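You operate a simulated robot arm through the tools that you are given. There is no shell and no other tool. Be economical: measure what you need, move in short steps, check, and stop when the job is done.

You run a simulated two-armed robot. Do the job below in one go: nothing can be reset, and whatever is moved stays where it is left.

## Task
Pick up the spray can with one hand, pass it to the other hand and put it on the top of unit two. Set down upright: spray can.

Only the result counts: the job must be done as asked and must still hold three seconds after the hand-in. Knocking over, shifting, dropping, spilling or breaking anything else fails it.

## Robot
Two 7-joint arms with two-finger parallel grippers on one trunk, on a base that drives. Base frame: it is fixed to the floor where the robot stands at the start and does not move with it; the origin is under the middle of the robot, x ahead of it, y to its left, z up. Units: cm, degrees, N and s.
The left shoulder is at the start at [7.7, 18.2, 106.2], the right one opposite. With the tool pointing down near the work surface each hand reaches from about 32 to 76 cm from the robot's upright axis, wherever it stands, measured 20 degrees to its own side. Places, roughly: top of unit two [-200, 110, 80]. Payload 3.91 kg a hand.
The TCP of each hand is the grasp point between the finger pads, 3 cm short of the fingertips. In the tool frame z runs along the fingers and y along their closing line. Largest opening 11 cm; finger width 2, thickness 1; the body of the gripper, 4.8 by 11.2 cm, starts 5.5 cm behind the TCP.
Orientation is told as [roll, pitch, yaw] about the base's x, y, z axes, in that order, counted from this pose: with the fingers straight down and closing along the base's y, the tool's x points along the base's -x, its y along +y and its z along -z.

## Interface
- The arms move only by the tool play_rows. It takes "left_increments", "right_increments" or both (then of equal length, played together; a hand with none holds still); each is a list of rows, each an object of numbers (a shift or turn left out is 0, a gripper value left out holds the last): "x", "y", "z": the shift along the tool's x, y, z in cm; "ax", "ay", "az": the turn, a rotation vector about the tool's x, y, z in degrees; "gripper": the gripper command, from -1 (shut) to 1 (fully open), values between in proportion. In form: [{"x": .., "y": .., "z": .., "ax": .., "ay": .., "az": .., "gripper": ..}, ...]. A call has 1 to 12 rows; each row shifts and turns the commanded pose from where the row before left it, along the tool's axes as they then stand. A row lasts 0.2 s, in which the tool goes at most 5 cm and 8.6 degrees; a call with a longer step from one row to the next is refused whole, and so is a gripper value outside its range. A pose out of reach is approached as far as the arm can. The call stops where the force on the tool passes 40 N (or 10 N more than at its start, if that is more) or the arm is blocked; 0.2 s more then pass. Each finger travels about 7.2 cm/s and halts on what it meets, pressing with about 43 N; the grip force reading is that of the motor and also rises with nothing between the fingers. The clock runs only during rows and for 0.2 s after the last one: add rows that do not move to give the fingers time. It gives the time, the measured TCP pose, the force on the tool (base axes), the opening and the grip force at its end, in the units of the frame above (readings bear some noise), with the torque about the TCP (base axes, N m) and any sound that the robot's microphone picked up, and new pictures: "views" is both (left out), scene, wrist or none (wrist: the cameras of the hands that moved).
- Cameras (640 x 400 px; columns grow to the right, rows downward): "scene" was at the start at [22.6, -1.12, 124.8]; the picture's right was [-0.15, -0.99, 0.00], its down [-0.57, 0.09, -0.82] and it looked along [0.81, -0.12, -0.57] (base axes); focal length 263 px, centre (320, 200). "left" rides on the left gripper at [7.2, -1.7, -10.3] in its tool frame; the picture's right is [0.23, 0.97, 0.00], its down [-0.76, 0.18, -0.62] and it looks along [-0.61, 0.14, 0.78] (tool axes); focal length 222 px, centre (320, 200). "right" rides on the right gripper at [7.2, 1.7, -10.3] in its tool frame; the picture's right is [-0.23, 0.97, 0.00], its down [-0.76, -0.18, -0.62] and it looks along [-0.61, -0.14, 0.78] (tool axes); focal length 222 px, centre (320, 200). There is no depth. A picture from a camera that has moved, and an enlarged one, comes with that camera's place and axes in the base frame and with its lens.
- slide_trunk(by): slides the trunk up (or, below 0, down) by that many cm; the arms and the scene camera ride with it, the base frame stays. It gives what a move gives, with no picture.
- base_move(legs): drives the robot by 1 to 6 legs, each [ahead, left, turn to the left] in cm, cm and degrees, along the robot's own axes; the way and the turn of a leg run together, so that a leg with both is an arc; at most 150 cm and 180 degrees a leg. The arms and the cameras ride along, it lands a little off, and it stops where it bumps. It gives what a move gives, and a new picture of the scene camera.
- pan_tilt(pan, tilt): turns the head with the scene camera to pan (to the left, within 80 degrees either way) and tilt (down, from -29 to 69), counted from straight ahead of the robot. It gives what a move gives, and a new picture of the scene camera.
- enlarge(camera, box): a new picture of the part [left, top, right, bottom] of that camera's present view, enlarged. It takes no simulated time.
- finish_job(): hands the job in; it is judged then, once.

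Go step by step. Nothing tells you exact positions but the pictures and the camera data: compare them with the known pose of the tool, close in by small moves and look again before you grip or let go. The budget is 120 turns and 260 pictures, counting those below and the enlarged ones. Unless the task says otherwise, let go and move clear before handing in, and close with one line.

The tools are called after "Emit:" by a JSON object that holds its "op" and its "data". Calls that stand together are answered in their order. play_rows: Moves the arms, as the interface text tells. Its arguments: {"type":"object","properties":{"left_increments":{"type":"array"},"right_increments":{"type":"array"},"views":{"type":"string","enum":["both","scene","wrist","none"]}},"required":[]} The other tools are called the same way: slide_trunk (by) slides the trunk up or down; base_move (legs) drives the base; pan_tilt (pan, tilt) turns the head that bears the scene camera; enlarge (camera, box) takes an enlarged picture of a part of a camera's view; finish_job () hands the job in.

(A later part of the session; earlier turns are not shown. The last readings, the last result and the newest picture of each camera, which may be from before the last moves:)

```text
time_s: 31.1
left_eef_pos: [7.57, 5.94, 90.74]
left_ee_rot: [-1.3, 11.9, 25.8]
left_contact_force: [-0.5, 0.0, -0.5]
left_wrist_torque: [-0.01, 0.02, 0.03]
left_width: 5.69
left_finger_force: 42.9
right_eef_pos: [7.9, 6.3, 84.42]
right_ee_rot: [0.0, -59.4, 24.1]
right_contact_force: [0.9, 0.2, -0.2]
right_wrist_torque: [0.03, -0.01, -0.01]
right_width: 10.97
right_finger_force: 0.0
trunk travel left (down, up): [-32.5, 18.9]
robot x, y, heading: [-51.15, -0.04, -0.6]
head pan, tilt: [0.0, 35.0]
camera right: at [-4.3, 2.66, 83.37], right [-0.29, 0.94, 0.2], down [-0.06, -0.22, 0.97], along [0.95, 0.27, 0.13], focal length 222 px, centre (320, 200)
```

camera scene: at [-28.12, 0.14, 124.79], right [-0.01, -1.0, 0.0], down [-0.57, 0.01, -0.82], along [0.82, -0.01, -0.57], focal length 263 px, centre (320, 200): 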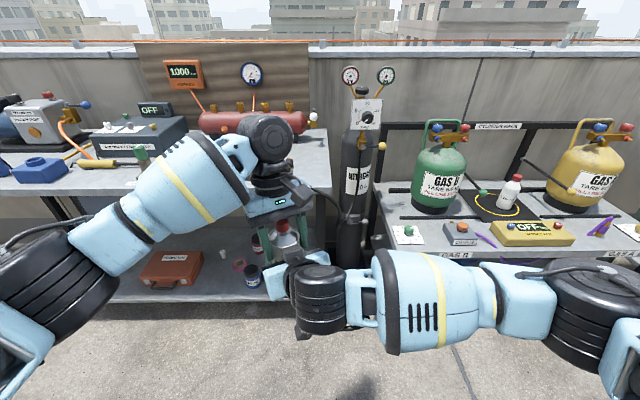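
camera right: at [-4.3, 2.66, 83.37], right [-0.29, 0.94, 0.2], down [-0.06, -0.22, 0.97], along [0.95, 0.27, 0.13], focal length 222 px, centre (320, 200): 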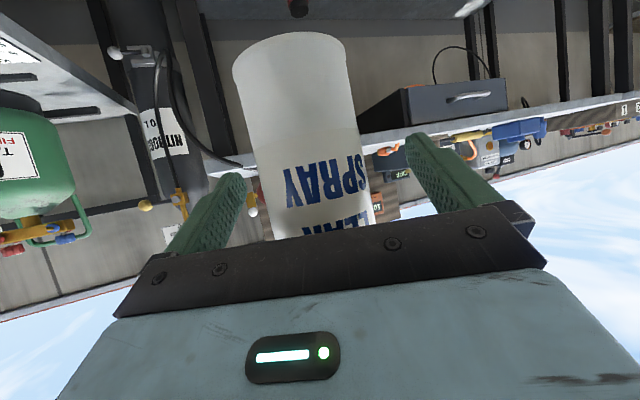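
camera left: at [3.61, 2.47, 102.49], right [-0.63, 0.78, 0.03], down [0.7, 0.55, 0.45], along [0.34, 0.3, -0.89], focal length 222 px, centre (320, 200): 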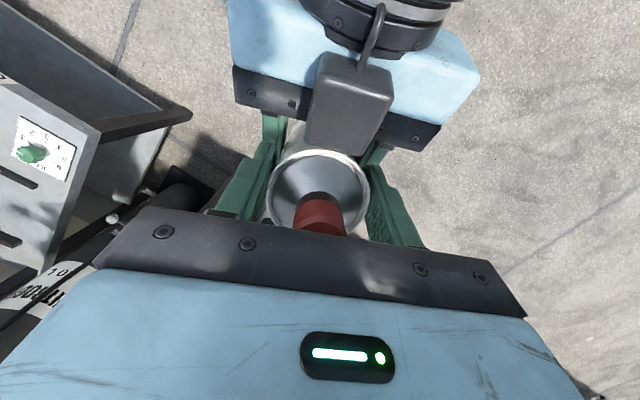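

The can stays in the left hand. Now I'll draw the right hand back.

Emit:
{"op": "play_rows", "data": {"right_increments": [{"z": -1.72, "x": 1.0}, {"z": -1.72, "x": 1.0}, {"z": -1.72, "x": 1.0}, {"z": -1.72, "x": 1.0, "y": -1}, {"z": -1, "x": 0.6, "y": -3}, {"y": -4}, {"y": -4}, {"y": -4}, {}], "views": "both"}}

```text
time_s: 33.0
left_eef_pos: [7.58, 5.96, 90.76]
left_ee_rot: [-1.2, 11.8, 25.7]
left_contact_force: [-0.5, -1.0, -0.1]
left_wrist_torque: [0.02, 0.0, 0.0]
left_width: 5.73
left_finger_force: 43.5
right_eef_pos: [1.12, 1.09, 84.69]
right_ee_rot: [0.1, -59.5, 24.2]
right_contact_force: [0.0, -0.7, 0.2]
right_wrist_torque: [0.0, -0.01, -0.03]
right_width: 10.99
right_finger_force: 0.0
right hand out of reach, approached as far as the arm can: row 5, 6, 7, 8
trunk travel left (down, up): [-32.5, 18.9]
robot x, y, heading: [-51.16, 0.19, -0.9]
head pan, tilt: [0.0, 35.0]
camera scene: at [-28.12, 0.14, 124.79], right [-0.01, -1.0, 0.0], down [-0.57, 0.01, -0.82], along [0.82, -0.01, -0.57], focal length 263 px, centre (320, 200)
camera right: at [-11.13, -2.44, 83.6], right [-0.29, 0.94, 0.2], down [-0.06, -0.22, 0.97], along [0.95, 0.27, 0.13], focal length 222 px, centre (320, 200)
```

scene: 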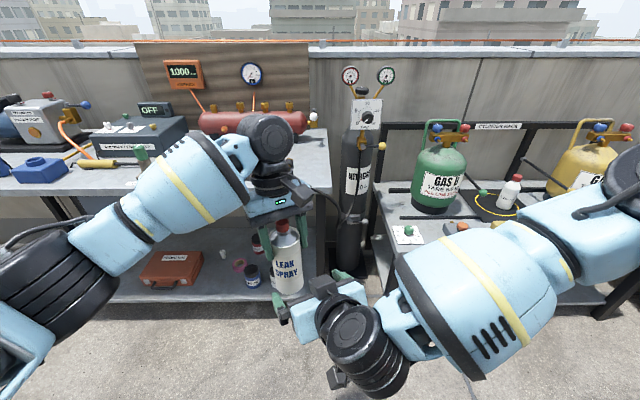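
right: 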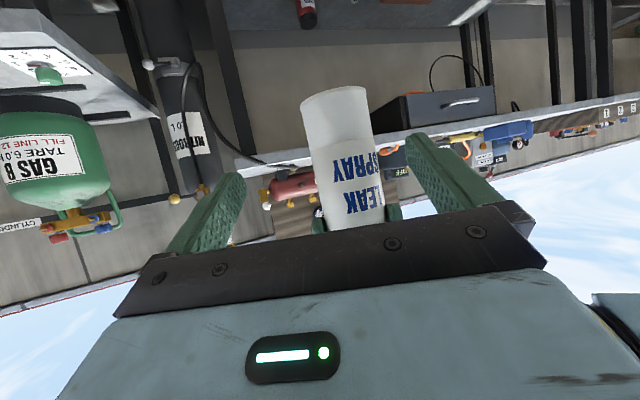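

The left hand holds the can alone, upright. The right arm ran into a joint limit going sideways, so I'll lower it a bit, turn it back, and move it off to the right.

Emit:
{"op": "play_rows", "data": {"right_increments": [{"x": 1.72, "z": 1.02}, {"x": 1.72, "z": 1.02}, {"x": 1.72, "z": 1.02}, {"y": -2.5}, {"y": -2.5}, {"y": -2.5}, {}], "views": "scene"}}

```text
time_s: 34.6
left_eef_pos: [7.5, 5.83, 90.69]
left_ee_rot: [-1.3, 11.8, 25.7]
left_contact_force: [-0.1, -0.3, -0.2]
left_wrist_torque: [-0.01, 0.05, -0.01]
left_width: 5.7
left_finger_force: 42.8
right_eef_pos: [1.07, 1.24, 84.54]
right_ee_rot: [0.0, -59.4, 24.3]
right_contact_force: [-0.3, 0.8, 0.4]
right_wrist_torque: [-0.03, -0.02, 0.02]
right_width: 11.0
right_finger_force: 0.0
right hand out of reach, approached as far as the arm can: row 1, 2, 3, 4, 5, 6
trunk travel left (down, up): [-32.5, 18.9]
robot x, y, heading: [-50.93, 0.39, -0.8]
head pan, tilt: [0.0, 35.0]
camera scene: at [-28.12, 0.14, 124.79], right [-0.01, -1.0, 0.0], down [-0.57, 0.01, -0.82], along [0.82, -0.01, -0.57], focal length 263 px, centre (320, 200)
```

scene: 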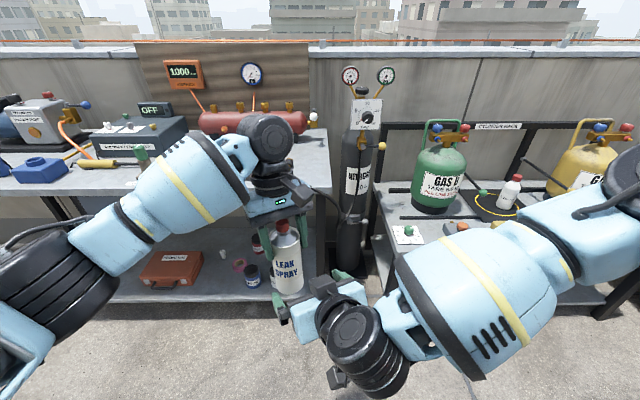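

The right arm won't go further that way, so I'll move the left hand with the can up, left and forward instead. Then the right arm can come forward freely.

Emit:
{"op": "play_rows", "data": {"left_increments": [{"x": -1.5, "y": 1.9, "z": -1.7}, {"x": -1.5, "y": 1.9, "z": -1.7}, {"x": -1.5, "y": 1.9, "z": -1.7}, {"x": -1.5, "y": 1.9, "z": -1.7}, {"x": -1.5, "y": 1.9, "z": -1.7}, {"x": -1.5, "y": 1.9, "z": -1.7}, {}], "views": "scene"}}

Emit:
{"op": "play_rows", "data": {"right_increments": [{"z": 2}, {"z": 2, "y": -1}, {"z": 1, "y": -2}, {"y": -3}, {"y": -3}, {"y": -3}, {}], "views": "scene"}}

```text
time_s: 36.2
left_eef_pos: [12.45, 21.13, 98.68]
left_ee_rot: [-1.4, 11.8, 25.7]
left_contact_force: [0.2, 0.5, -3.0]
left_wrist_torque: [-0.01, 0.04, 0.02]
left_width: 5.72
left_finger_force: 43.0
right_eef_pos: [1.16, 1.12, 84.65]
right_ee_rot: [-0.1, -59.4, 24.2]
right_contact_force: [0.0, 0.8, -1.1]
right_wrist_torque: [0.0, 0.03, 0.0]
right_width: 11.03
right_finger_force: 0.1
trunk travel left (down, up): [-32.5, 18.9]
robot x, y, heading: [-50.7, -0.1, -0.7]
head pan, tilt: [0.0, 35.0]
camera scene: at [-28.1, 0.13, 124.79], right [-0.01, -1.0, 0.0], down [-0.57, 0.01, -0.82], along [0.82, -0.01, -0.57], focal length 263 px, centre (320, 200)
```

scene: 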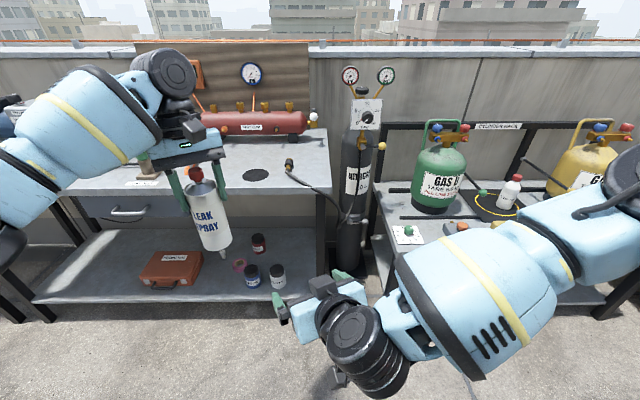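

```text
time_s: 37.9
left_eef_pos: [12.33, 21.04, 98.6]
left_ee_rot: [-1.2, 11.7, 25.8]
left_contact_force: [0.1, 0.1, -3.9]
left_wrist_torque: [0.02, 0.03, 0.03]
left_width: 5.72
left_finger_force: 42.8
right_eef_pos: [2.68, 1.96, 83.73]
right_ee_rot: [0.0, -59.3, 24.3]
right_contact_force: [0.2, 0.4, -0.4]
right_wrist_torque: [-0.03, 0.01, 0.0]
right_width: 11.0
right_finger_force: 0.0
right hand out of reach, approached as far as the arm can: row 2, 3, 4, 5, 6
trunk travel left (down, up): [-32.5, 18.9]
robot x, y, heading: [-50.84, 0.15, -0.7]
head pan, tilt: [0.0, 35.0]
camera scene: at [-28.11, 0.15, 124.79], right [-0.01, -1.0, 0.0], down [-0.57, 0.01, -0.82], along [0.82, -0.01, -0.57], focal length 263 px, centre (320, 200)
```

scene: 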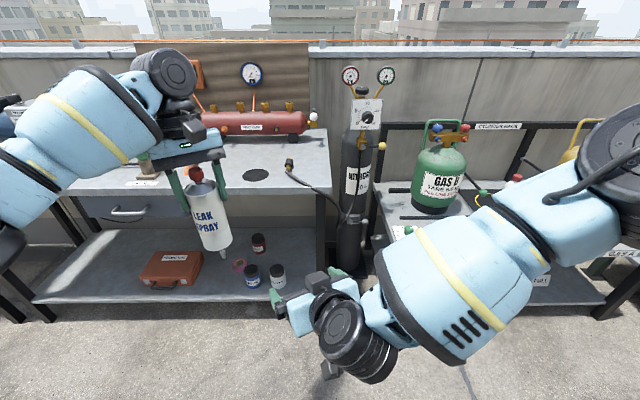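

The can looks fine in the left hand. The right arm is still stiff in this pose, so I'll swing its tool back toward pointing down while moving forward.

Emit:
{"op": "play_rows", "data": {"right_increments": [{"z": 1.5, "x": -1.5, "ay": 8}, {"z": 1.5, "x": -1.5, "ay": 8}, {"x": -2, "ay": 8}, {"x": -2, "ay": 8}, {"x": -2, "ay": 8}, {"x": -1, "ay": 8}, {"ay": 8}, {}], "views": "scene"}}

```text
time_s: 39.6
left_eef_pos: [12.39, 20.9, 98.65]
left_ee_rot: [-1.3, 11.9, 25.7]
left_contact_force: [-0.6, 0.0, -3.0]
left_wrist_torque: [-0.02, 0.07, -0.01]
left_width: 5.67
left_finger_force: 43.4
right_eef_pos: [11.6, 6.01, 88.11]
right_ee_rot: [0.1, -3.3, 24.3]
right_contact_force: [0.4, -1.0, -0.1]
right_wrist_torque: [-0.01, -0.01, 0.0]
right_width: 11.01
right_finger_force: 0.1
trunk travel left (down, up): [-32.5, 18.9]
robot x, y, heading: [-51.15, 0.06, -0.7]
head pan, tilt: [0.0, 35.0]
camera scene: at [-28.13, 0.11, 124.79], right [-0.01, -1.0, 0.0], down [-0.57, 0.01, -0.82], along [0.82, -0.01, -0.57], focal length 263 px, centre (320, 200)
```

scene: 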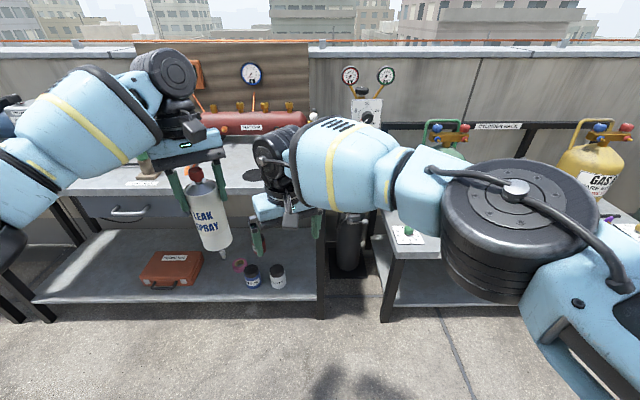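

The right hand is pointing down and mobile again. I'll move it away to the right and unwind its yaw.

Emit:
{"op": "play_rows", "data": {"right_increments": [{"y": -4, "x": 1}, {"y": -4, "x": 1}, {"y": -4, "x": 1, "az": 8}, {"y": -4, "x": 1, "az": 8}, {"y": -3, "x": 1, "az": 8}, {"y": -2, "x": 2, "z": -2}, {"x": 2, "z": -3}, {}], "views": "scene"}}

```text
time_s: 41.5
left_eef_pos: [12.43, 20.96, 98.62]
left_ee_rot: [-1.3, 11.8, 25.7]
left_contact_force: [-0.4, 0.0, -3.5]
left_wrist_torque: [0.01, 0.0, 0.02]
left_width: 5.7
left_finger_force: 42.8
right_eef_pos: [9.28, -15.59, 92.82]
right_ee_rot: [1.4, -3.2, 0.2]
right_contact_force: [0.0, -0.1, 0.6]
right_wrist_torque: [0.0, 0.03, 0.02]
right_width: 11.0
right_finger_force: 0.0
trunk travel left (down, up): [-32.5, 18.9]
robot x, y, heading: [-50.39, 0.53, -0.7]
head pan, tilt: [0.0, 35.0]
camera scene: at [-28.08, 0.13, 124.78], right [-0.01, -1.0, 0.0], down [-0.57, 0.01, -0.82], along [0.82, -0.01, -0.57], focal length 263 px, centre (320, 200)
```

scene: 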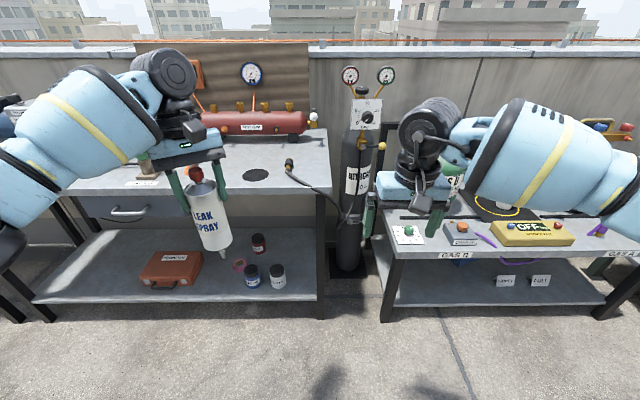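

Both arms are clear. I'll turn the robot left in place to look at unit two before driving.

Emit:
{"op": "base_move", "data": {"legs": [[0, 0, 75]]}}

Emit:
{"op": "pan_tilt", "data": {"pan": 65, "tilt": 20}}

```text
time_s: 45.1
left_eef_pos: [-56.49, 66.48, 98.55]
left_ee_rot: [-1.3, 11.8, 102.3]
left_contact_force: [0.3, 0.1, -0.5]
left_wrist_torque: [-0.02, 0.02, 0.02]
left_width: 0.01
left_finger_force: 37.4
right_eef_pos: [-21.61, 54.97, 92.82]
right_ee_rot: [1.4, -3.2, 76.9]
right_contact_force: [-0.4, 0.0, -0.6]
right_wrist_torque: [0.0, 0.01, -0.02]
right_width: 10.98
right_finger_force: 0.2
trunk travel left (down, up): [-32.5, 18.9]
robot x, y, heading: [-50.63, 0.44, 75.8]
head pan, tilt: [0.0, 35.0]
heard: click, click
camera scene: at [-45.32, 22.42, 124.8], right [0.97, -0.24, 0.0], down [-0.14, -0.56, -0.82], along [0.2, 0.79, -0.57], focal length 263 px, centre (320, 200)
```

scene: 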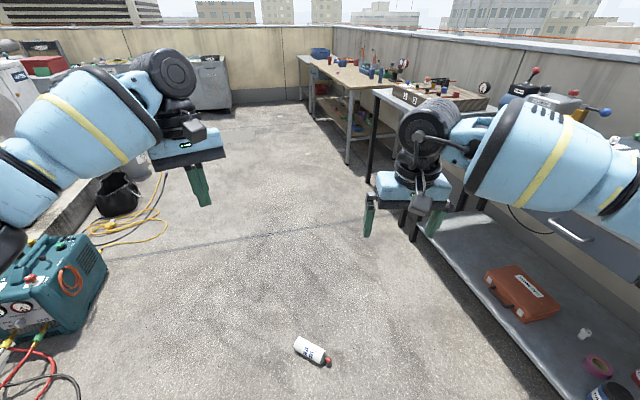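

```text
time_s: 46.5
left_eef_pos: [-56.45, 66.55, 98.54]
left_ee_rot: [-1.4, 11.7, 102.4]
left_contact_force: [-0.3, -0.2, -0.5]
left_wrist_torque: [0.02, -0.01, 0.02]
left_width: 0.01
left_finger_force: 37.4
right_eef_pos: [-21.54, 55.06, 92.78]
right_ee_rot: [1.4, -3.2, 76.9]
right_contact_force: [0.1, -0.3, -0.4]
right_wrist_torque: [-0.02, 0.02, -0.01]
right_width: 11.0
right_finger_force: 0.1
trunk travel left (down, up): [-32.5, 18.9]
robot x, y, heading: [-50.68, 0.21, 76.0]
head pan, tilt: [65.0, 20.0]
camera scene: at [-54.67, 19.75, 127.18], right [0.63, 0.78, 0.0], down [0.27, -0.22, -0.94], along [-0.73, 0.59, -0.34], focal length 263 px, centre (320, 200)
```

scene: 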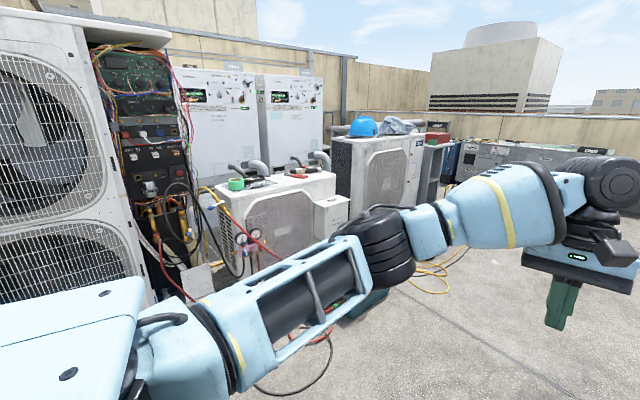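

The can slipped out of the left hand during the turn and now lies on the ground near [-34, 78], with its cap toward [-29, 72]. It can be picked up again. First I'll look closely at unit two, then at the can.

Emit:
{"op": "enlarge", "data": {"camera": "scene", "box": [200, 120, 380, 290]}}

Emit:
{"op": "pan_tilt", "data": {"pan": 0, "tilt": 60}}

Emit:
{"op": "enlarge", "data": {"camera": "scene", "box": [220, 150, 420, 300]}}

```text
2.35 times, centred on (290, 205) of scene
camera zoom: at [-54.67, 19.75, 127.18], right [0.63, 0.78, 0.0], down [0.27, -0.22, -0.94], along [-0.73, 0.59, -0.34], focal length 618 px, centre (391, 188)
```

zoom: 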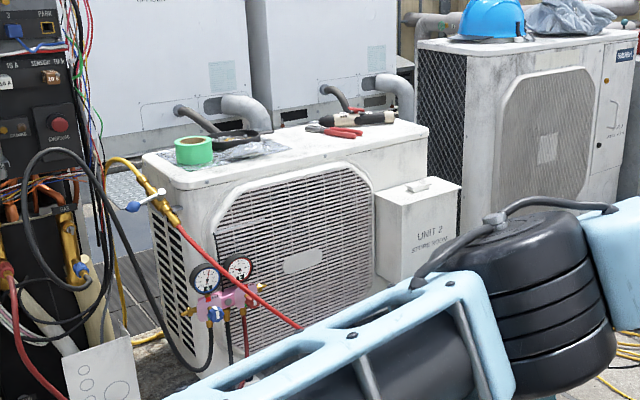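

```text
time_s: 47.9
left_eef_pos: [-56.55, 66.35, 98.67]
left_ee_rot: [-1.3, 11.8, 102.4]
left_contact_force: [0.3, -0.4, -0.1]
left_wrist_torque: [-0.01, 0.0, 0.01]
left_width: 0.01
left_finger_force: 37.6
right_eef_pos: [-21.47, 55.07, 92.82]
right_ee_rot: [1.4, -3.2, 76.9]
right_contact_force: [-0.6, -0.3, -0.9]
right_wrist_torque: [-0.02, -0.02, 0.0]
right_width: 11.0
right_finger_force: 0.1
trunk travel left (down, up): [-32.5, 18.9]
robot x, y, heading: [-50.81, 0.09, 75.8]
head pan, tilt: [0.0, 60.0]
camera scene: at [-45.83, 20.34, 121.37], right [0.97, -0.24, 0.0], down [-0.21, -0.84, -0.5], along [0.12, 0.49, -0.87], focal length 263 px, centre (320, 200)
```

scene: 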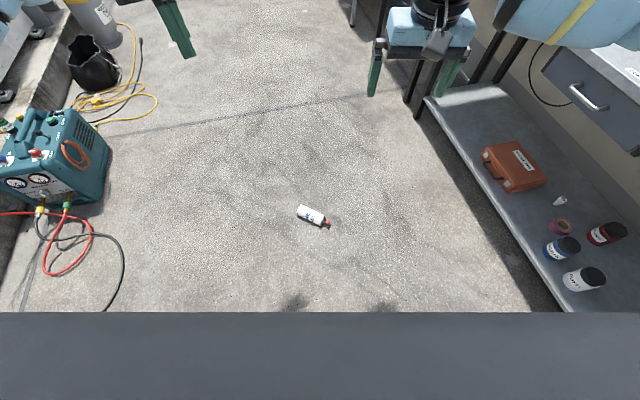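

```text
2.67 times, centred on (320, 225) of scene
camera zoom: at [-45.83, 20.34, 121.37], right [0.97, -0.24, 0.0], down [-0.21, -0.84, -0.5], along [0.12, 0.49, -0.87], focal length 700 px, centre (320, 133)
```

zoom: 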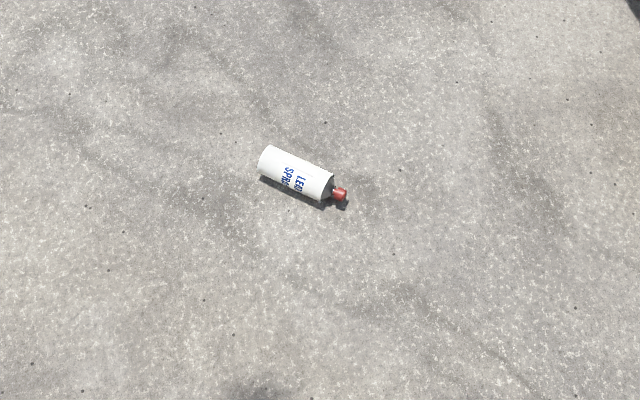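

Unit two has tape and tools along the back of its top, and the front strip is free. To regrasp, the left hand will take the can near its base from above, with the cap pointing away, so that pitching the hand forward stands it upright. The right hand will then take the upper part and place it. I'll drive beside the can now.

Emit:
{"op": "base_move", "data": {"legs": [[64, 49, 0], [0, 0, -76]]}}

```text
time_s: 56.0
left_eef_pos: [-20.65, 96.62, 98.58]
left_ee_rot: [-1.3, 11.8, 27.1]
left_contact_force: [-0.7, 0.5, 0.4]
left_wrist_torque: [0.0, 0.03, 0.01]
left_width: 0.01
left_finger_force: 37.7
right_eef_pos: [-22.74, 59.83, 92.89]
right_ee_rot: [1.4, -3.1, 1.5]
right_contact_force: [-0.5, 0.2, 0.3]
right_wrist_torque: [0.0, 0.05, 0.0]
right_width: 11.03
right_finger_force: 0.0
trunk travel left (down, up): [-32.5, 18.9]
robot x, y, heading: [-83.28, 74.36, 0.7]
head pan, tilt: [0.0, 60.0]
camera scene: at [-62.68, 74.68, 121.37], right [0.01, -1.0, 0.0], down [-0.87, -0.01, -0.5], along [0.5, 0.01, -0.87], focal length 263 px, centre (320, 200)
```

scene: 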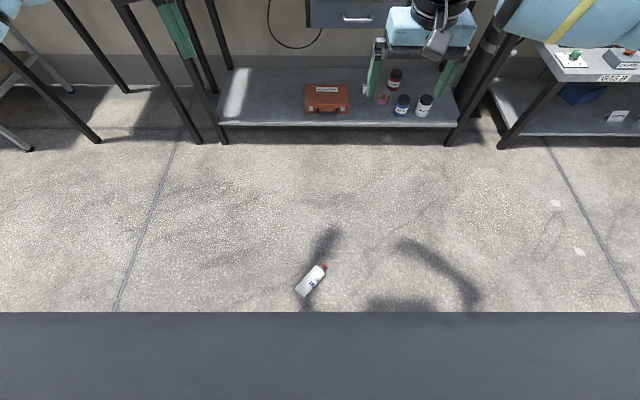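

The can is at base end ≈[-40.4, 83.7] and cap end ≈[-28.5, 73.5]. I'll shift the robot 7 cm right so it sits well in the left hand's range, then lower the trunk.

Emit:
{"op": "base_move", "data": {"legs": [[0, -7, 0]]}}

Emit:
{"op": "slide_trunk", "data": {"by": -32}}

Emit:
{"op": "play_rows", "data": {"left_increments": [{"ay": -6, "gripper": 1}, {"ay": -6}, {"ax": 1.3, "az": 8.3}, {"az": 8.3}, {"az": 8.3}, {"az": 8.3}, {"az": 8.3}, {"az": 8.3}, {"az": 8.3}, {"az": 8.3}, {}], "views": "both"}}

```text
time_s: 57.2
left_eef_pos: [-20.46, 89.6, 98.69]
left_ee_rot: [-1.3, 11.8, 27.1]
left_contact_force: [-0.4, -0.2, -0.3]
left_wrist_torque: [0.03, -0.03, -0.01]
left_width: 0.01
left_finger_force: 38.0
right_eef_pos: [-22.86, 52.98, 92.76]
right_ee_rot: [1.4, -3.3, 1.6]
right_contact_force: [0.0, 0.0, 0.8]
right_wrist_torque: [0.02, 0.0, -0.03]
right_width: 10.98
right_finger_force: 0.0
trunk travel left (down, up): [-32.5, 18.9]
robot x, y, heading: [-83.19, 67.39, 0.5]
head pan, tilt: [0.0, 60.0]
camera scene: at [-62.61, 67.79, 121.37], right [0.01, -1.0, 0.0], down [-0.87, -0.01, -0.5], along [0.5, 0.01, -0.87], focal length 263 px, centre (320, 200)
```

scene: 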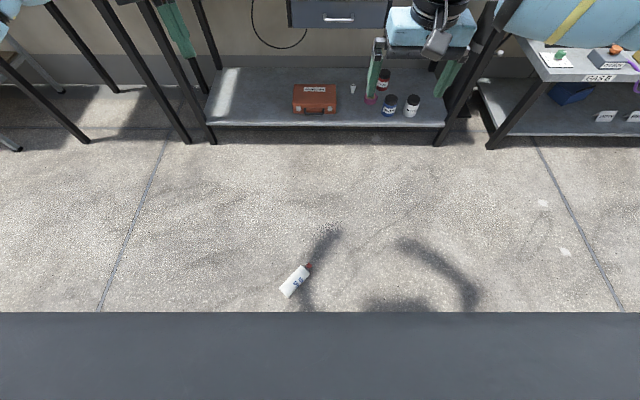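

```text
time_s: 60.4
left_eef_pos: [-20.57, 89.76, 66.62]
left_ee_rot: [-1.3, 11.8, 27.1]
left_contact_force: [0.2, -0.2, 0.9]
left_wrist_torque: [0.03, -0.01, 0.0]
left_width: 0.01
left_finger_force: 38.0
right_eef_pos: [-22.72, 53.05, 60.92]
right_ee_rot: [1.5, -3.2, 1.6]
right_contact_force: [-0.1, -0.4, 0.2]
right_wrist_torque: [0.01, 0.04, -0.01]
right_width: 11.01
right_finger_force: 0.1
trunk travel left (down, up): [-0.5, 50.9]
robot x, y, heading: [-83.41, 67.61, 0.8]
head pan, tilt: [0.0, 60.0]
```

```text
time_s: 62.8
left_eef_pos: [-20.61, 89.56, 66.63]
left_ee_rot: [-0.9, -2.4, -39.0]
left_contact_force: [-0.2, -0.2, 0.8]
left_wrist_torque: [0.02, 0.02, -0.01]
left_width: 11.0
left_finger_force: 0.0
right_eef_pos: [-22.77, 52.97, 60.84]
right_ee_rot: [1.4, -3.4, 1.6]
right_contact_force: [0.4, -0.4, 0.4]
right_wrist_torque: [-0.02, -0.03, -0.03]
right_width: 11.02
right_finger_force: 0.1
trunk travel left (down, up): [-0.5, 50.9]
robot x, y, heading: [-83.54, 66.96, 0.6]
head pan, tilt: [0.0, 60.0]
camera scene: at [-51.96, 67.95, 87.6], right [0.01, -1.0, 0.0], down [-0.87, -0.01, -0.5], along [0.5, 0.01, -0.87], focal length 263 px, centre (320, 200)
camera left: at [-27.46, 93.31, 76.78], right [0.44, 0.9, -0.03], down [0.69, -0.32, 0.65], along [0.58, -0.3, -0.76], focal length 222 px, centre (320, 200)
```

scene: 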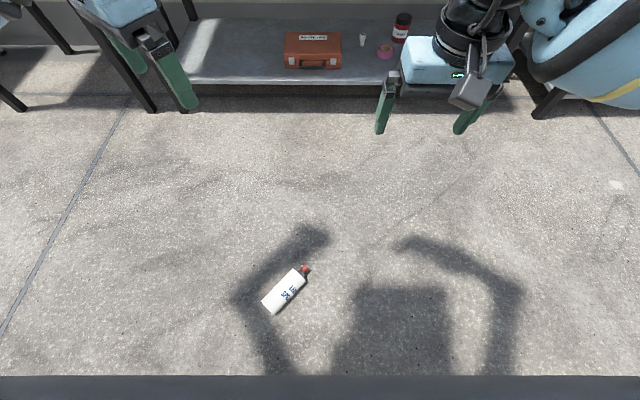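
left: 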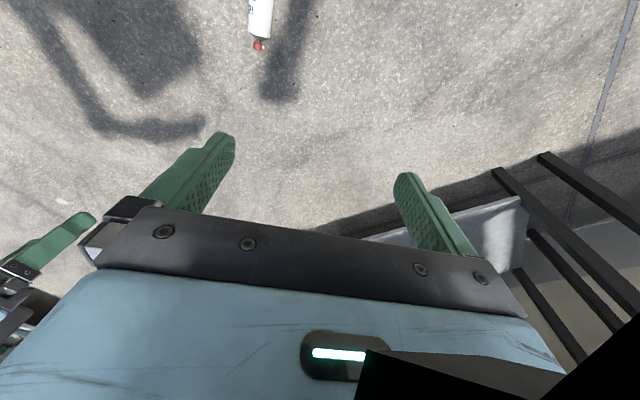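

The can is at base end ≈[-40.3, 83.4] and cap end ≈[-28.7, 73.0], an axis angle of about -42°. I'll fine-tune the left yaw and descend to above the grip point, 4.5 cm from its base.

Emit:
{"op": "play_rows", "data": {"left_increments": [{"az": 3, "ay": 2.2, "z": 1}, {"x": 0.5, "y": -1.6, "z": 4.1}, {"x": 0.5, "y": -1.6, "z": 4.1}, {"x": 0.5, "y": -1.6, "z": 4.1}, {"x": 0.5, "y": -1.6, "z": 4.1}, {"x": 0.5, "y": -1.6, "z": 4.1}, {"x": 0.5, "y": -1.6, "z": 4.1}, {"x": 0.5, "y": -1.6, "z": 4.1}, {"x": 0.5, "y": -1.6, "z": 4.1}, {"x": 0.5, "y": -1.6, "z": 4.1}, {"x": 0.5, "y": -1.6, "z": 4.1}, {}], "views": "both"}}

```text
time_s: 65.4
left_eef_pos: [-35.2, 80.36, 24.63]
left_ee_rot: [-0.9, -0.2, -42.2]
left_contact_force: [0.1, 1.0, 0.5]
left_wrist_torque: [0.01, 0.02, -0.01]
left_width: 11.02
left_finger_force: 0.1
right_eef_pos: [-22.66, 52.95, 60.76]
right_ee_rot: [1.4, -3.2, 1.7]
right_contact_force: [-0.1, -0.1, 0.0]
right_wrist_torque: [-0.01, 0.0, 0.0]
right_width: 10.99
right_finger_force: 0.0
trunk travel left (down, up): [-0.5, 50.9]
robot x, y, heading: [-83.03, 67.12, 0.5]
head pan, tilt: [0.0, 60.0]
camera scene: at [-51.96, 67.95, 87.6], right [0.01, -1.0, 0.0], down [-0.87, -0.01, -0.5], along [0.5, 0.01, -0.87], focal length 263 px, centre (320, 200)
camera left: at [-41.76, 84.07, 35.18], right [0.48, 0.87, -0.02], down [0.69, -0.37, 0.62], along [0.54, -0.31, -0.78], focal length 222 px, centre (320, 200)
```

scene: 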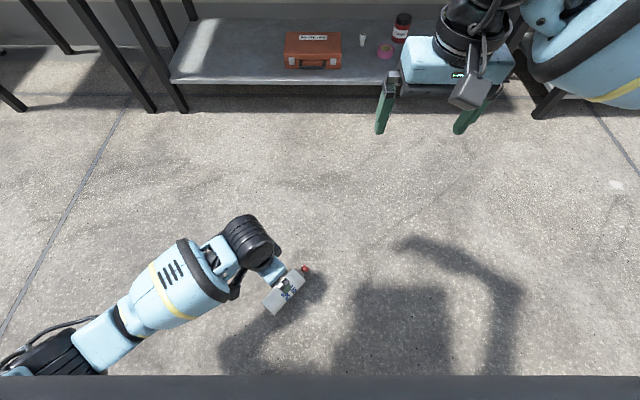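
left: 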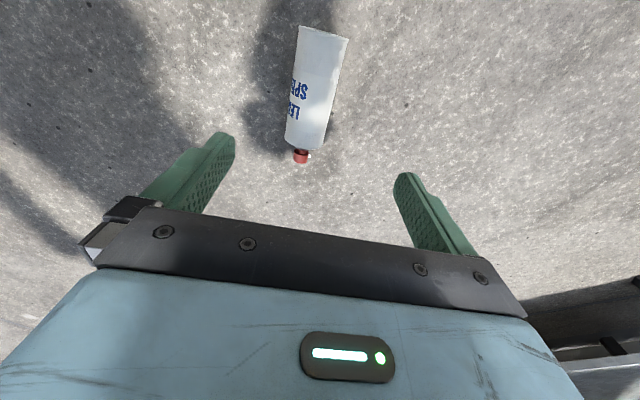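

The can lies under the hand, with its grip point about 1.8 cm along tool x and -1.3 cm along tool y. I'll correct for that and descend to about 9 cm.

Emit:
{"op": "play_rows", "data": {"left_increments": [{"az": -1.2, "x": 0.6, "y": -0.6, "z": 3}, {"x": 0.6, "y": -0.66, "z": 3}, {"x": 0.6, "z": 3}, {"z": 3}, {"z": 3}, {}], "views": "both"}}

```text
time_s: 66.8
left_eef_pos: [-37.77, 80.48, 9.8]
left_ee_rot: [-0.9, -0.3, -40.9]
left_contact_force: [0.0, 0.3, -0.2]
left_wrist_torque: [-0.01, -0.01, 0.01]
left_width: 11.0
left_finger_force: 0.1
right_eef_pos: [-22.75, 53.0, 60.87]
right_ee_rot: [1.4, -3.2, 1.6]
right_contact_force: [0.9, -0.6, 0.3]
right_wrist_torque: [-0.02, -0.01, -0.01]
right_width: 11.01
right_finger_force: 0.0
trunk travel left (down, up): [-0.5, 50.9]
robot x, y, heading: [-83.28, 67.33, 0.4]
head pan, tilt: [0.0, 60.0]
camera scene: at [-51.96, 67.95, 87.6], right [0.01, -1.0, 0.0], down [-0.87, -0.01, -0.5], along [0.5, 0.01, -0.87], focal length 263 px, centre (320, 200)
camera left: at [-44.36, 84.07, 20.29], right [0.47, 0.88, -0.02], down [0.7, -0.36, 0.62], along [0.55, -0.3, -0.78], focal length 222 px, centre (320, 200)
```

scene: 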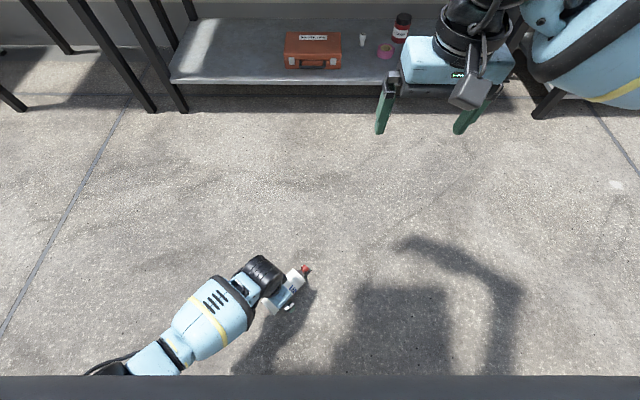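
left: 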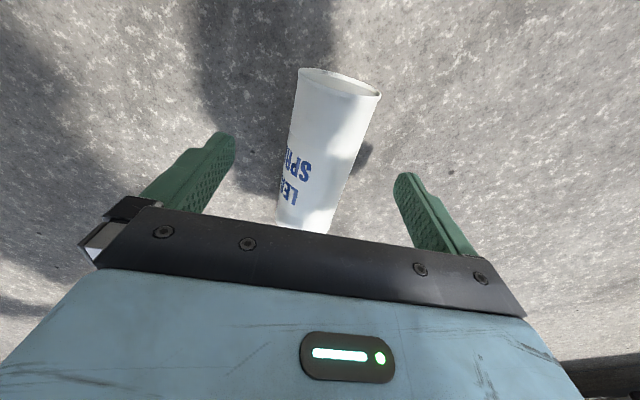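

The grip point is confirmed 4.6 cm from the can's base. I'll shift 0.4 cm, go down to z≈3.8 and close.

Emit:
{"op": "play_rows", "data": {"left_increments": [{"y": 0.4, "z": 2}, {"z": 2}, {"z": 2}, {}, {"gripper": 0.3}, {}, {"gripper": 0}, {"gripper": -1}, {}, {}, {}], "views": "wrist"}}

```text
time_s: 69.2
left_eef_pos: [-37.46, 80.79, 4.01]
left_ee_rot: [-1.0, -0.1, -40.9]
left_contact_force: [-0.3, -1.4, 0.2]
left_wrist_torque: [-0.08, -0.01, -0.08]
left_width: 5.73
left_finger_force: 42.8
right_eef_pos: [-22.76, 52.99, 60.79]
right_ee_rot: [1.4, -3.1, 1.6]
right_contact_force: [-0.4, 0.5, -0.6]
right_wrist_torque: [-0.03, -0.01, 0.0]
right_width: 10.99
right_finger_force: 0.0
trunk travel left (down, up): [-0.5, 50.9]
robot x, y, heading: [-83.23, 67.22, 0.6]
head pan, tilt: [0.0, 60.0]
camera left: at [-44.08, 84.41, 14.35], right [0.47, 0.88, -0.02], down [0.7, -0.36, 0.62], along [0.55, -0.3, -0.78], focal length 222 px, centre (320, 200)
```

left: 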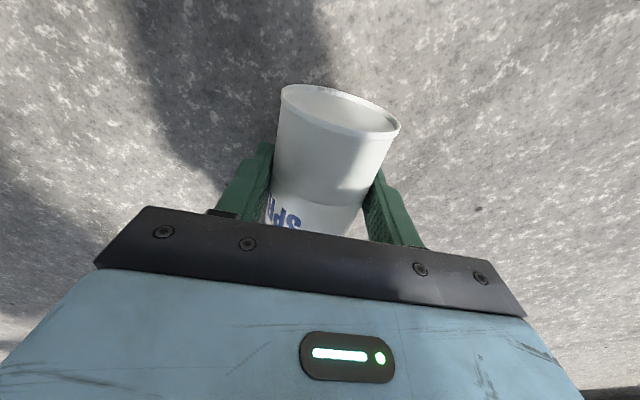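

The can is gripped near its base. I'll lift it with the arm, then raise the trunk.

Emit:
{"op": "play_rows", "data": {"left_increments": [{"z": -1}, {"z": -2}, {"z": -3}, {"z": -3}, {"z": -3}, {"z": -3}, {"z": -3}, {"z": -3}, {"z": -3}, {"z": -2}, {"z": -1}, {}], "views": "wrist"}}

Emit:
{"op": "slide_trunk", "data": {"by": 30}}

```text
time_s: 71.8
left_eef_pos: [-37.2, 81.41, 30.93]
left_ee_rot: [-0.9, -0.2, -40.8]
left_contact_force: [0.4, 0.2, -3.7]
left_wrist_torque: [0.07, 0.09, -0.01]
left_width: 5.71
left_finger_force: 43.2
right_eef_pos: [-22.61, 53.1, 60.75]
right_ee_rot: [1.4, -3.3, 1.6]
right_contact_force: [-0.6, 0.2, 0.5]
right_wrist_torque: [-0.03, 0.01, -0.02]
right_width: 11.0
right_finger_force: 0.0
trunk travel left (down, up): [-0.5, 50.9]
robot x, y, heading: [-83.1, 67.35, 0.5]
head pan, tilt: [0.0, 60.0]
camera left: at [-43.77, 84.91, 41.38], right [0.47, 0.88, -0.02], down [0.7, -0.36, 0.62], along [0.55, -0.3, -0.78], focal length 222 px, centre (320, 200)
```

left: 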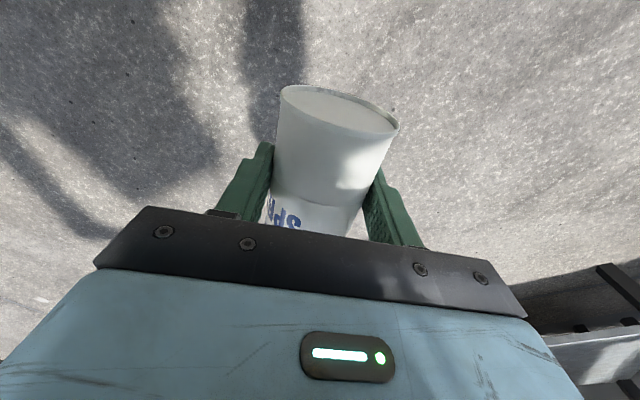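

```text
time_s: 74.8
left_eef_pos: [-37.06, 81.29, 60.82]
left_ee_rot: [-0.8, -0.1, -40.9]
left_contact_force: [-0.4, 0.2, -2.9]
left_wrist_torque: [0.06, 0.09, 0.0]
left_width: 5.68
left_finger_force: 43.0
right_eef_pos: [-22.66, 52.99, 90.8]
right_ee_rot: [1.4, -3.1, 1.6]
right_contact_force: [0.0, 0.3, -0.4]
right_wrist_torque: [0.0, -0.02, 0.01]
right_width: 11.01
right_finger_force: 0.0
trunk travel left (down, up): [-30.5, 20.9]
robot x, y, heading: [-83.2, 67.5, 0.5]
head pan, tilt: [0.0, 60.0]
```

The can is held steady. I'll move the right hand up and aside, and begin raising the left hand and pitching it forward so the can stands upright.

Emit:
{"op": "play_rows", "data": {"left_increments": [{"z": -3, "az": -8}, {"z": -3, "az": -8}, {"z": -3}, {"z": -3}, {"ay": -8}, {"ay": -8}, {"ay": -8}, {"ay": -8}, {"ay": -8}, {"ay": -8}, {}], "right_increments": [{"y": -3, "z": -3}, {"y": -3, "z": -3}, {"y": -3, "z": -3}, {"y": -3, "z": -3}, {"z": -3}, {"z": -3}, {}, {}, {}, {}, {}], "views": "none"}}

Emit:
{"op": "pan_tilt", "data": {"pan": 0, "tilt": 35}}

```text
time_s: 77.2
left_eef_pos: [-37.08, 81.39, 72.9]
left_ee_rot: [-1.3, -48.0, -23.9]
left_contact_force: [-0.7, 0.9, -3.7]
left_wrist_torque: [0.04, 0.05, 0.05]
left_width: 5.67
left_finger_force: 43.3
right_eef_pos: [-23.21, 40.53, 108.28]
right_ee_rot: [1.5, -3.2, 1.6]
right_contact_force: [-0.3, -0.2, 0.2]
right_wrist_torque: [0.0, 0.01, 0.03]
right_width: 11.02
right_finger_force: 0.0
trunk travel left (down, up): [-30.5, 20.9]
robot x, y, heading: [-82.71, 67.35, 0.4]
head pan, tilt: [0.0, 60.0]
```

```text
time_s: 78.1
left_eef_pos: [-37.01, 81.42, 72.98]
left_ee_rot: [-1.3, -47.8, -23.9]
left_contact_force: [-0.7, -0.6, -3.9]
left_wrist_torque: [0.05, 0.07, -0.03]
left_width: 5.68
left_finger_force: 42.8
right_eef_pos: [-23.13, 40.53, 108.31]
right_ee_rot: [1.4, -3.2, 1.6]
right_contact_force: [0.3, -0.4, -0.7]
right_wrist_torque: [0.0, -0.01, 0.0]
right_width: 10.97
right_finger_force: 0.0
trunk travel left (down, up): [-30.5, 20.9]
robot x, y, heading: [-83.11, 67.21, 0.7]
head pan, tilt: [0.0, 35.0]
camera scene: at [-59.92, 67.86, 122.79], right [0.01, -1.0, 0.0], down [-0.57, -0.01, -0.82], along [0.82, 0.01, -0.57], focal length 263 px, centre (320, 200)
```

scene: 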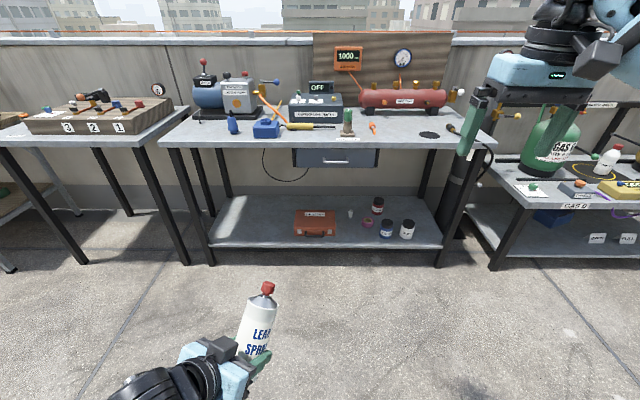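

The can is coming upright with its cap on top. I'll continue pitching to horizontal while rising.

Emit:
{"op": "play_rows", "data": {"left_increments": [{"x": -2, "ay": -8.4}, {"x": -2, "ay": -8.4}, {"x": -2, "ay": -8.4}, {"x": -2, "ay": -8.4}, {"x": -2, "ay": -8.4}, {}], "views": "scene"}}

```text
time_s: 79.5
left_eef_pos: [-33.08, 79.96, 81.82]
left_ee_rot: [-88.9, -89.1, 64.1]
left_contact_force: [0.1, -0.2, -3.6]
left_wrist_torque: [0.02, 0.03, 0.02]
left_width: 5.69
left_finger_force: 43.6
right_eef_pos: [-23.14, 40.44, 108.31]
right_ee_rot: [1.4, -3.2, 1.6]
right_contact_force: [-0.6, 0.6, 0.2]
right_wrist_torque: [0.0, -0.01, 0.0]
right_width: 11.0
right_finger_force: 0.0
trunk travel left (down, up): [-30.5, 20.9]
robot x, y, heading: [-83.22, 67.36, 0.2]
head pan, tilt: [0.0, 35.0]
camera scene: at [-59.92, 67.87, 122.79], right [0.01, -1.0, 0.0], down [-0.57, -0.01, -0.82], along [0.82, 0.01, -0.57], focal length 263 px, centre (320, 200)
```

scene: 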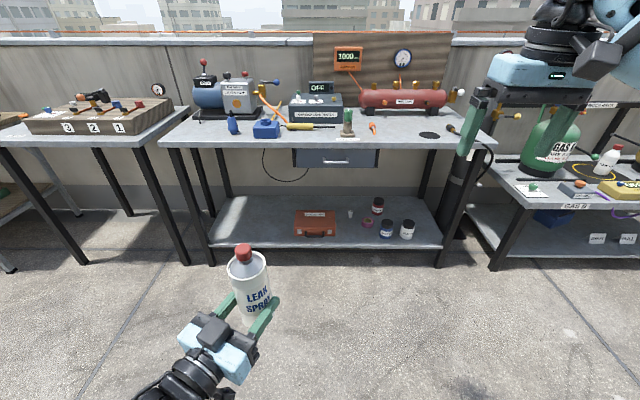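

The can is upright in a level left hand. I'll bring it across to the middle so the right hand can reach it.

Emit:
{"op": "play_rows", "data": {"left_increments": [{"z": 2.2, "y": -2.3}, {"z": 2.2, "y": -2.3}, {"z": 2.2, "y": -2.3}, {"z": 2.2, "y": -2.3}, {"z": 2.1, "y": -2.3}, {"z": 2.1, "y": -2.3}, {}], "right_increments": [{}, {"az": 8}, {"az": 8}, {"az": 8, "ay": 3.2}, {"ax": -1.2}, {}, {}], "views": "both"}}

```text
time_s: 81.1
left_eef_pos: [-27.14, 62.14, 81.26]
left_ee_rot: [4.6, -89.4, -29.4]
left_contact_force: [0.2, 0.4, -3.0]
left_wrist_torque: [0.01, 0.05, -0.04]
left_width: 5.7
left_finger_force: 42.6
right_eef_pos: [-23.3, 40.42, 108.35]
right_ee_rot: [3.6, 1.0, -22.4]
right_contact_force: [0.7, -0.1, 0.1]
right_wrist_torque: [-0.05, -0.01, 0.03]
right_width: 11.0
right_finger_force: 0.0
trunk travel left (down, up): [-30.5, 20.9]
robot x, y, heading: [-83.22, 67.07, 0.7]
head pan, tilt: [0.0, 35.0]
camera scene: at [-59.94, 67.87, 122.8], right [0.01, -1.0, 0.0], down [-0.57, -0.01, -0.82], along [0.82, 0.01, -0.57], focal length 263 px, centre (320, 200)
camera right: at [-29.53, 44.25, 118.88], right [0.58, 0.81, 0.06], down [0.63, -0.49, 0.6], along [0.52, -0.31, -0.8], focal length 222 px, centre (320, 200)
camera left: at [-37.42, 64.98, 74.15], right [0.41, 0.88, -0.23], down [-0.48, 0.42, 0.77], along [0.77, -0.2, 0.6], focal length 222 px, centre (320, 200)
```

scene: 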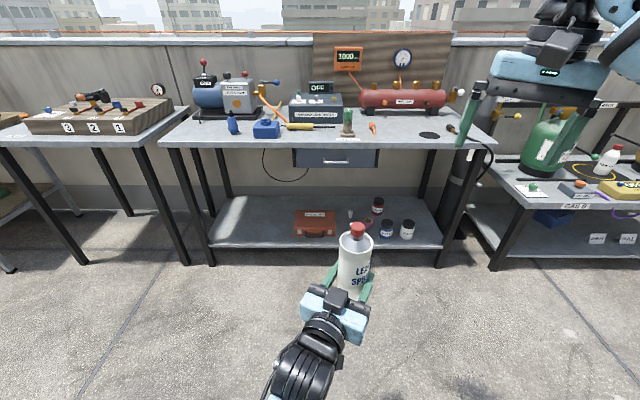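
right: 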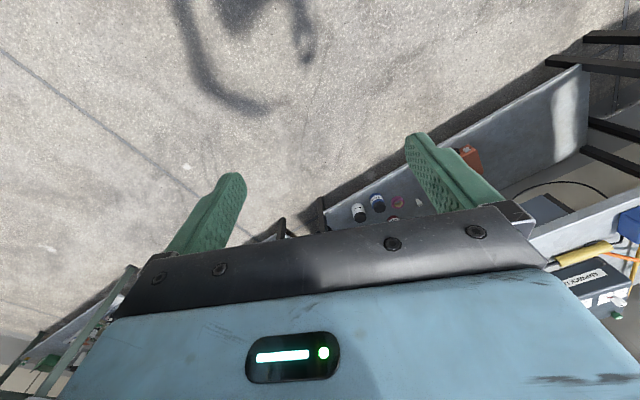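
left: 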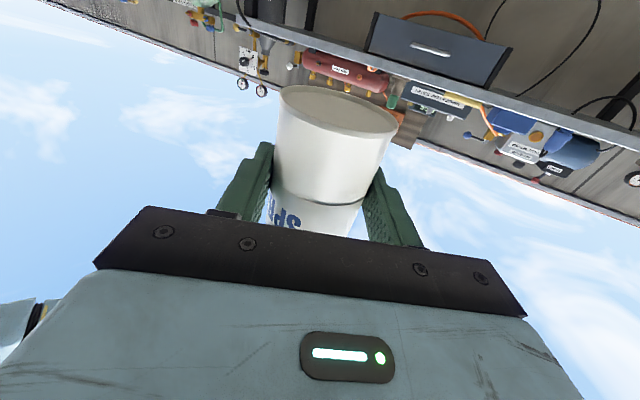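

The can is in the middle and upright. I'll take an enlarged look to fix its height and lean before bringing the right hand over.

Emit:
{"op": "enlarge", "data": {"camera": "scene", "box": [280, 200, 440, 360]}}

Emit:
{"op": "play_rows", "data": {"right_increments": [{"ax": 3.5, "ay": -1, "az": 2.4}, {"y": 2.5}, {"y": 3}, {"y": 3}, {"y": 3}, {"y": 2.5}, {}], "views": "wrist"}}

```text
2.50 times, centred on (360, 280) of scene
camera zoom: at [-59.94, 67.87, 122.8], right [0.01, -1.0, 0.0], down [-0.57, -0.01, -0.82], along [0.82, 0.01, -0.57], focal length 656 px, centre (220, 0)
```

zoom: 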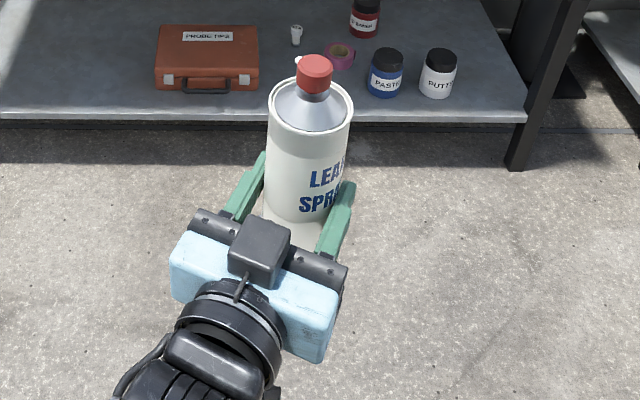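

```text
time_s: 82.7
left_eef_pos: [-26.96, 62.19, 81.51]
left_ee_rot: [1.4, -89.6, -26.1]
left_contact_force: [0.3, -0.6, -3.2]
left_wrist_torque: [0.02, 0.02, -0.01]
left_width: 5.68
left_finger_force: 43.0
right_eef_pos: [-17.68, 53.19, 108.57]
right_ee_rot: [0.1, -0.1, -24.7]
right_contact_force: [0.3, -0.6, -0.2]
right_wrist_torque: [0.01, 0.02, -0.02]
right_width: 11.01
right_finger_force: 0.1
trunk travel left (down, up): [-30.5, 20.9]
robot x, y, heading: [-83.36, 67.73, 0.7]
head pan, tilt: [0.0, 35.0]
camera right: at [-23.54, 57.86, 118.73], right [0.61, 0.79, 0.0], down [0.62, -0.48, 0.62], along [0.49, -0.38, -0.78], focal length 222 px, centre (320, 200)
```

right: 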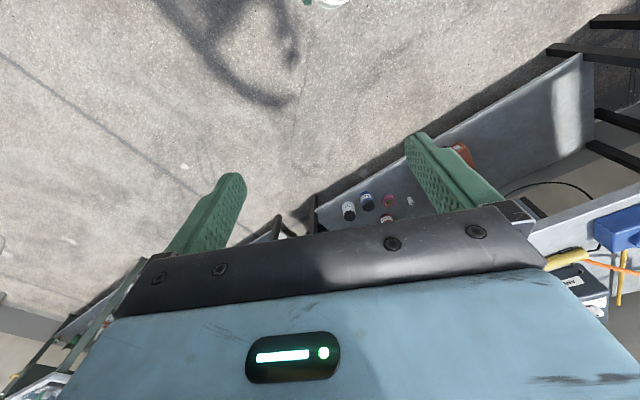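

The rim is at z≈90.5 and the cap top at z≈94.1, with the axis near [-26.3, 61.9] and no visible lean. I'll bring the right hand over the can.

Emit:
{"op": "play_rows", "data": {"right_increments": [{"x": 2.9, "y": 1.1}, {"x": 2.9, "y": 1.1, "z": 1}, {"x": 2.9, "y": 1.1, "z": 3}, {"x": 2.75, "y": 1, "z": 3}, {}], "views": "both"}}

```text
time_s: 83.9
left_eef_pos: [-27.01, 62.2, 81.49]
left_ee_rot: [-2.2, -89.5, -22.6]
left_contact_force: [-0.2, 0.0, -2.5]
left_wrist_torque: [0.02, 0.04, -0.03]
left_width: 5.7
left_finger_force: 43.0
right_eef_pos: [-25.99, 61.67, 101.63]
right_ee_rot: [0.0, -0.1, -24.6]
right_contact_force: [0.2, 0.7, -0.4]
right_wrist_torque: [0.03, 0.02, 0.01]
right_width: 11.02
right_finger_force: 0.0
trunk travel left (down, up): [-30.5, 20.9]
robot x, y, heading: [-83.24, 67.42, 0.8]
head pan, tilt: [0.0, 35.0]
camera scene: at [-59.93, 67.85, 122.8], right [0.01, -1.0, 0.0], down [-0.57, -0.01, -0.82], along [0.82, 0.01, -0.57], focal length 263 px, centre (320, 200)
camera right: at [-32.07, 66.29, 111.91], right [0.61, 0.79, 0.0], down [0.62, -0.48, 0.62], along [0.49, -0.38, -0.78], focal length 222 px, centre (320, 200)
```

scene: 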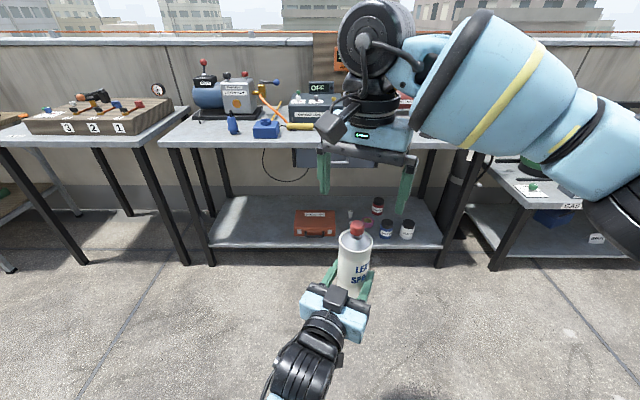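
right: 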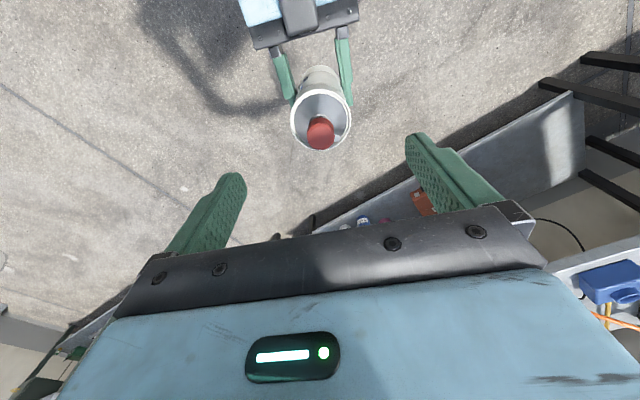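

The right camera confirms the can axis at about [-26.3, 61.9]. I'll descend 8 cm with a small correction.

Emit:
{"op": "play_rows", "data": {"right_increments": [{"x": 0.45, "y": 0.1, "z": 2}, {"z": 2}, {"z": 2}, {"z": 2}, {}], "views": "both"}}

```text
time_s: 85.1
left_eef_pos: [-26.95, 62.24, 81.36]
left_ee_rot: [-2.6, -89.6, -22.3]
left_contact_force: [-0.1, -0.1, -3.7]
left_wrist_torque: [0.02, 0.02, -0.02]
left_width: 5.68
left_finger_force: 42.5
right_eef_pos: [-26.55, 62.24, 93.63]
right_ee_rot: [0.2, -0.1, -24.7]
right_contact_force: [-0.7, 0.1, -0.4]
right_wrist_torque: [-0.01, 0.01, 0.01]
right_width: 10.99
right_finger_force: 0.2
trunk travel left (down, up): [-30.5, 20.9]
robot x, y, heading: [-83.15, 67.23, 0.4]
head pan, tilt: [0.0, 35.0]
camera scene: at [-59.93, 67.86, 122.8], right [0.01, -1.0, 0.0], down [-0.57, -0.01, -0.82], along [0.82, 0.01, -0.57], focal length 263 px, centre (320, 200)
camera right: at [-32.42, 66.77, 103.77], right [0.61, 0.79, 0.0], down [0.62, -0.48, 0.62], along [0.49, -0.38, -0.78], focal length 222 px, centre (320, 200)
```

scene: 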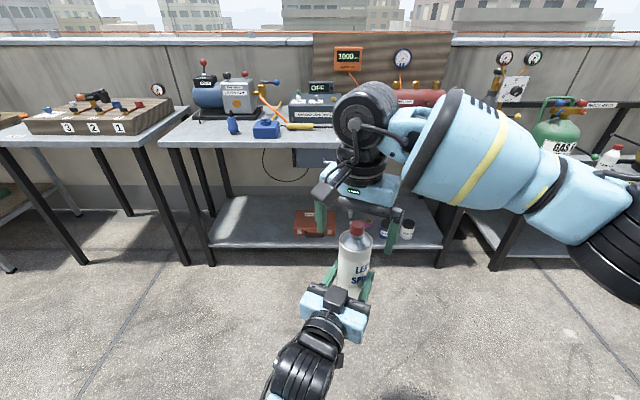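
right: 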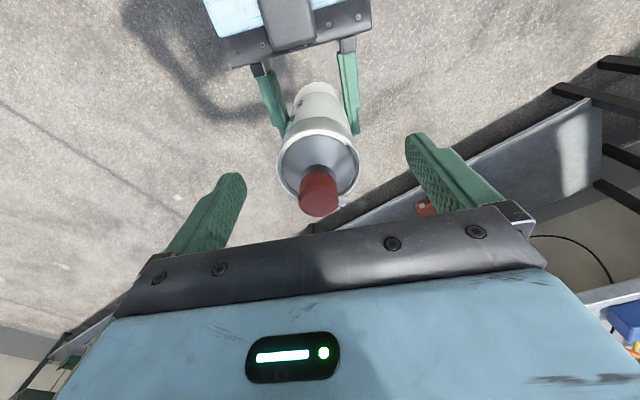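

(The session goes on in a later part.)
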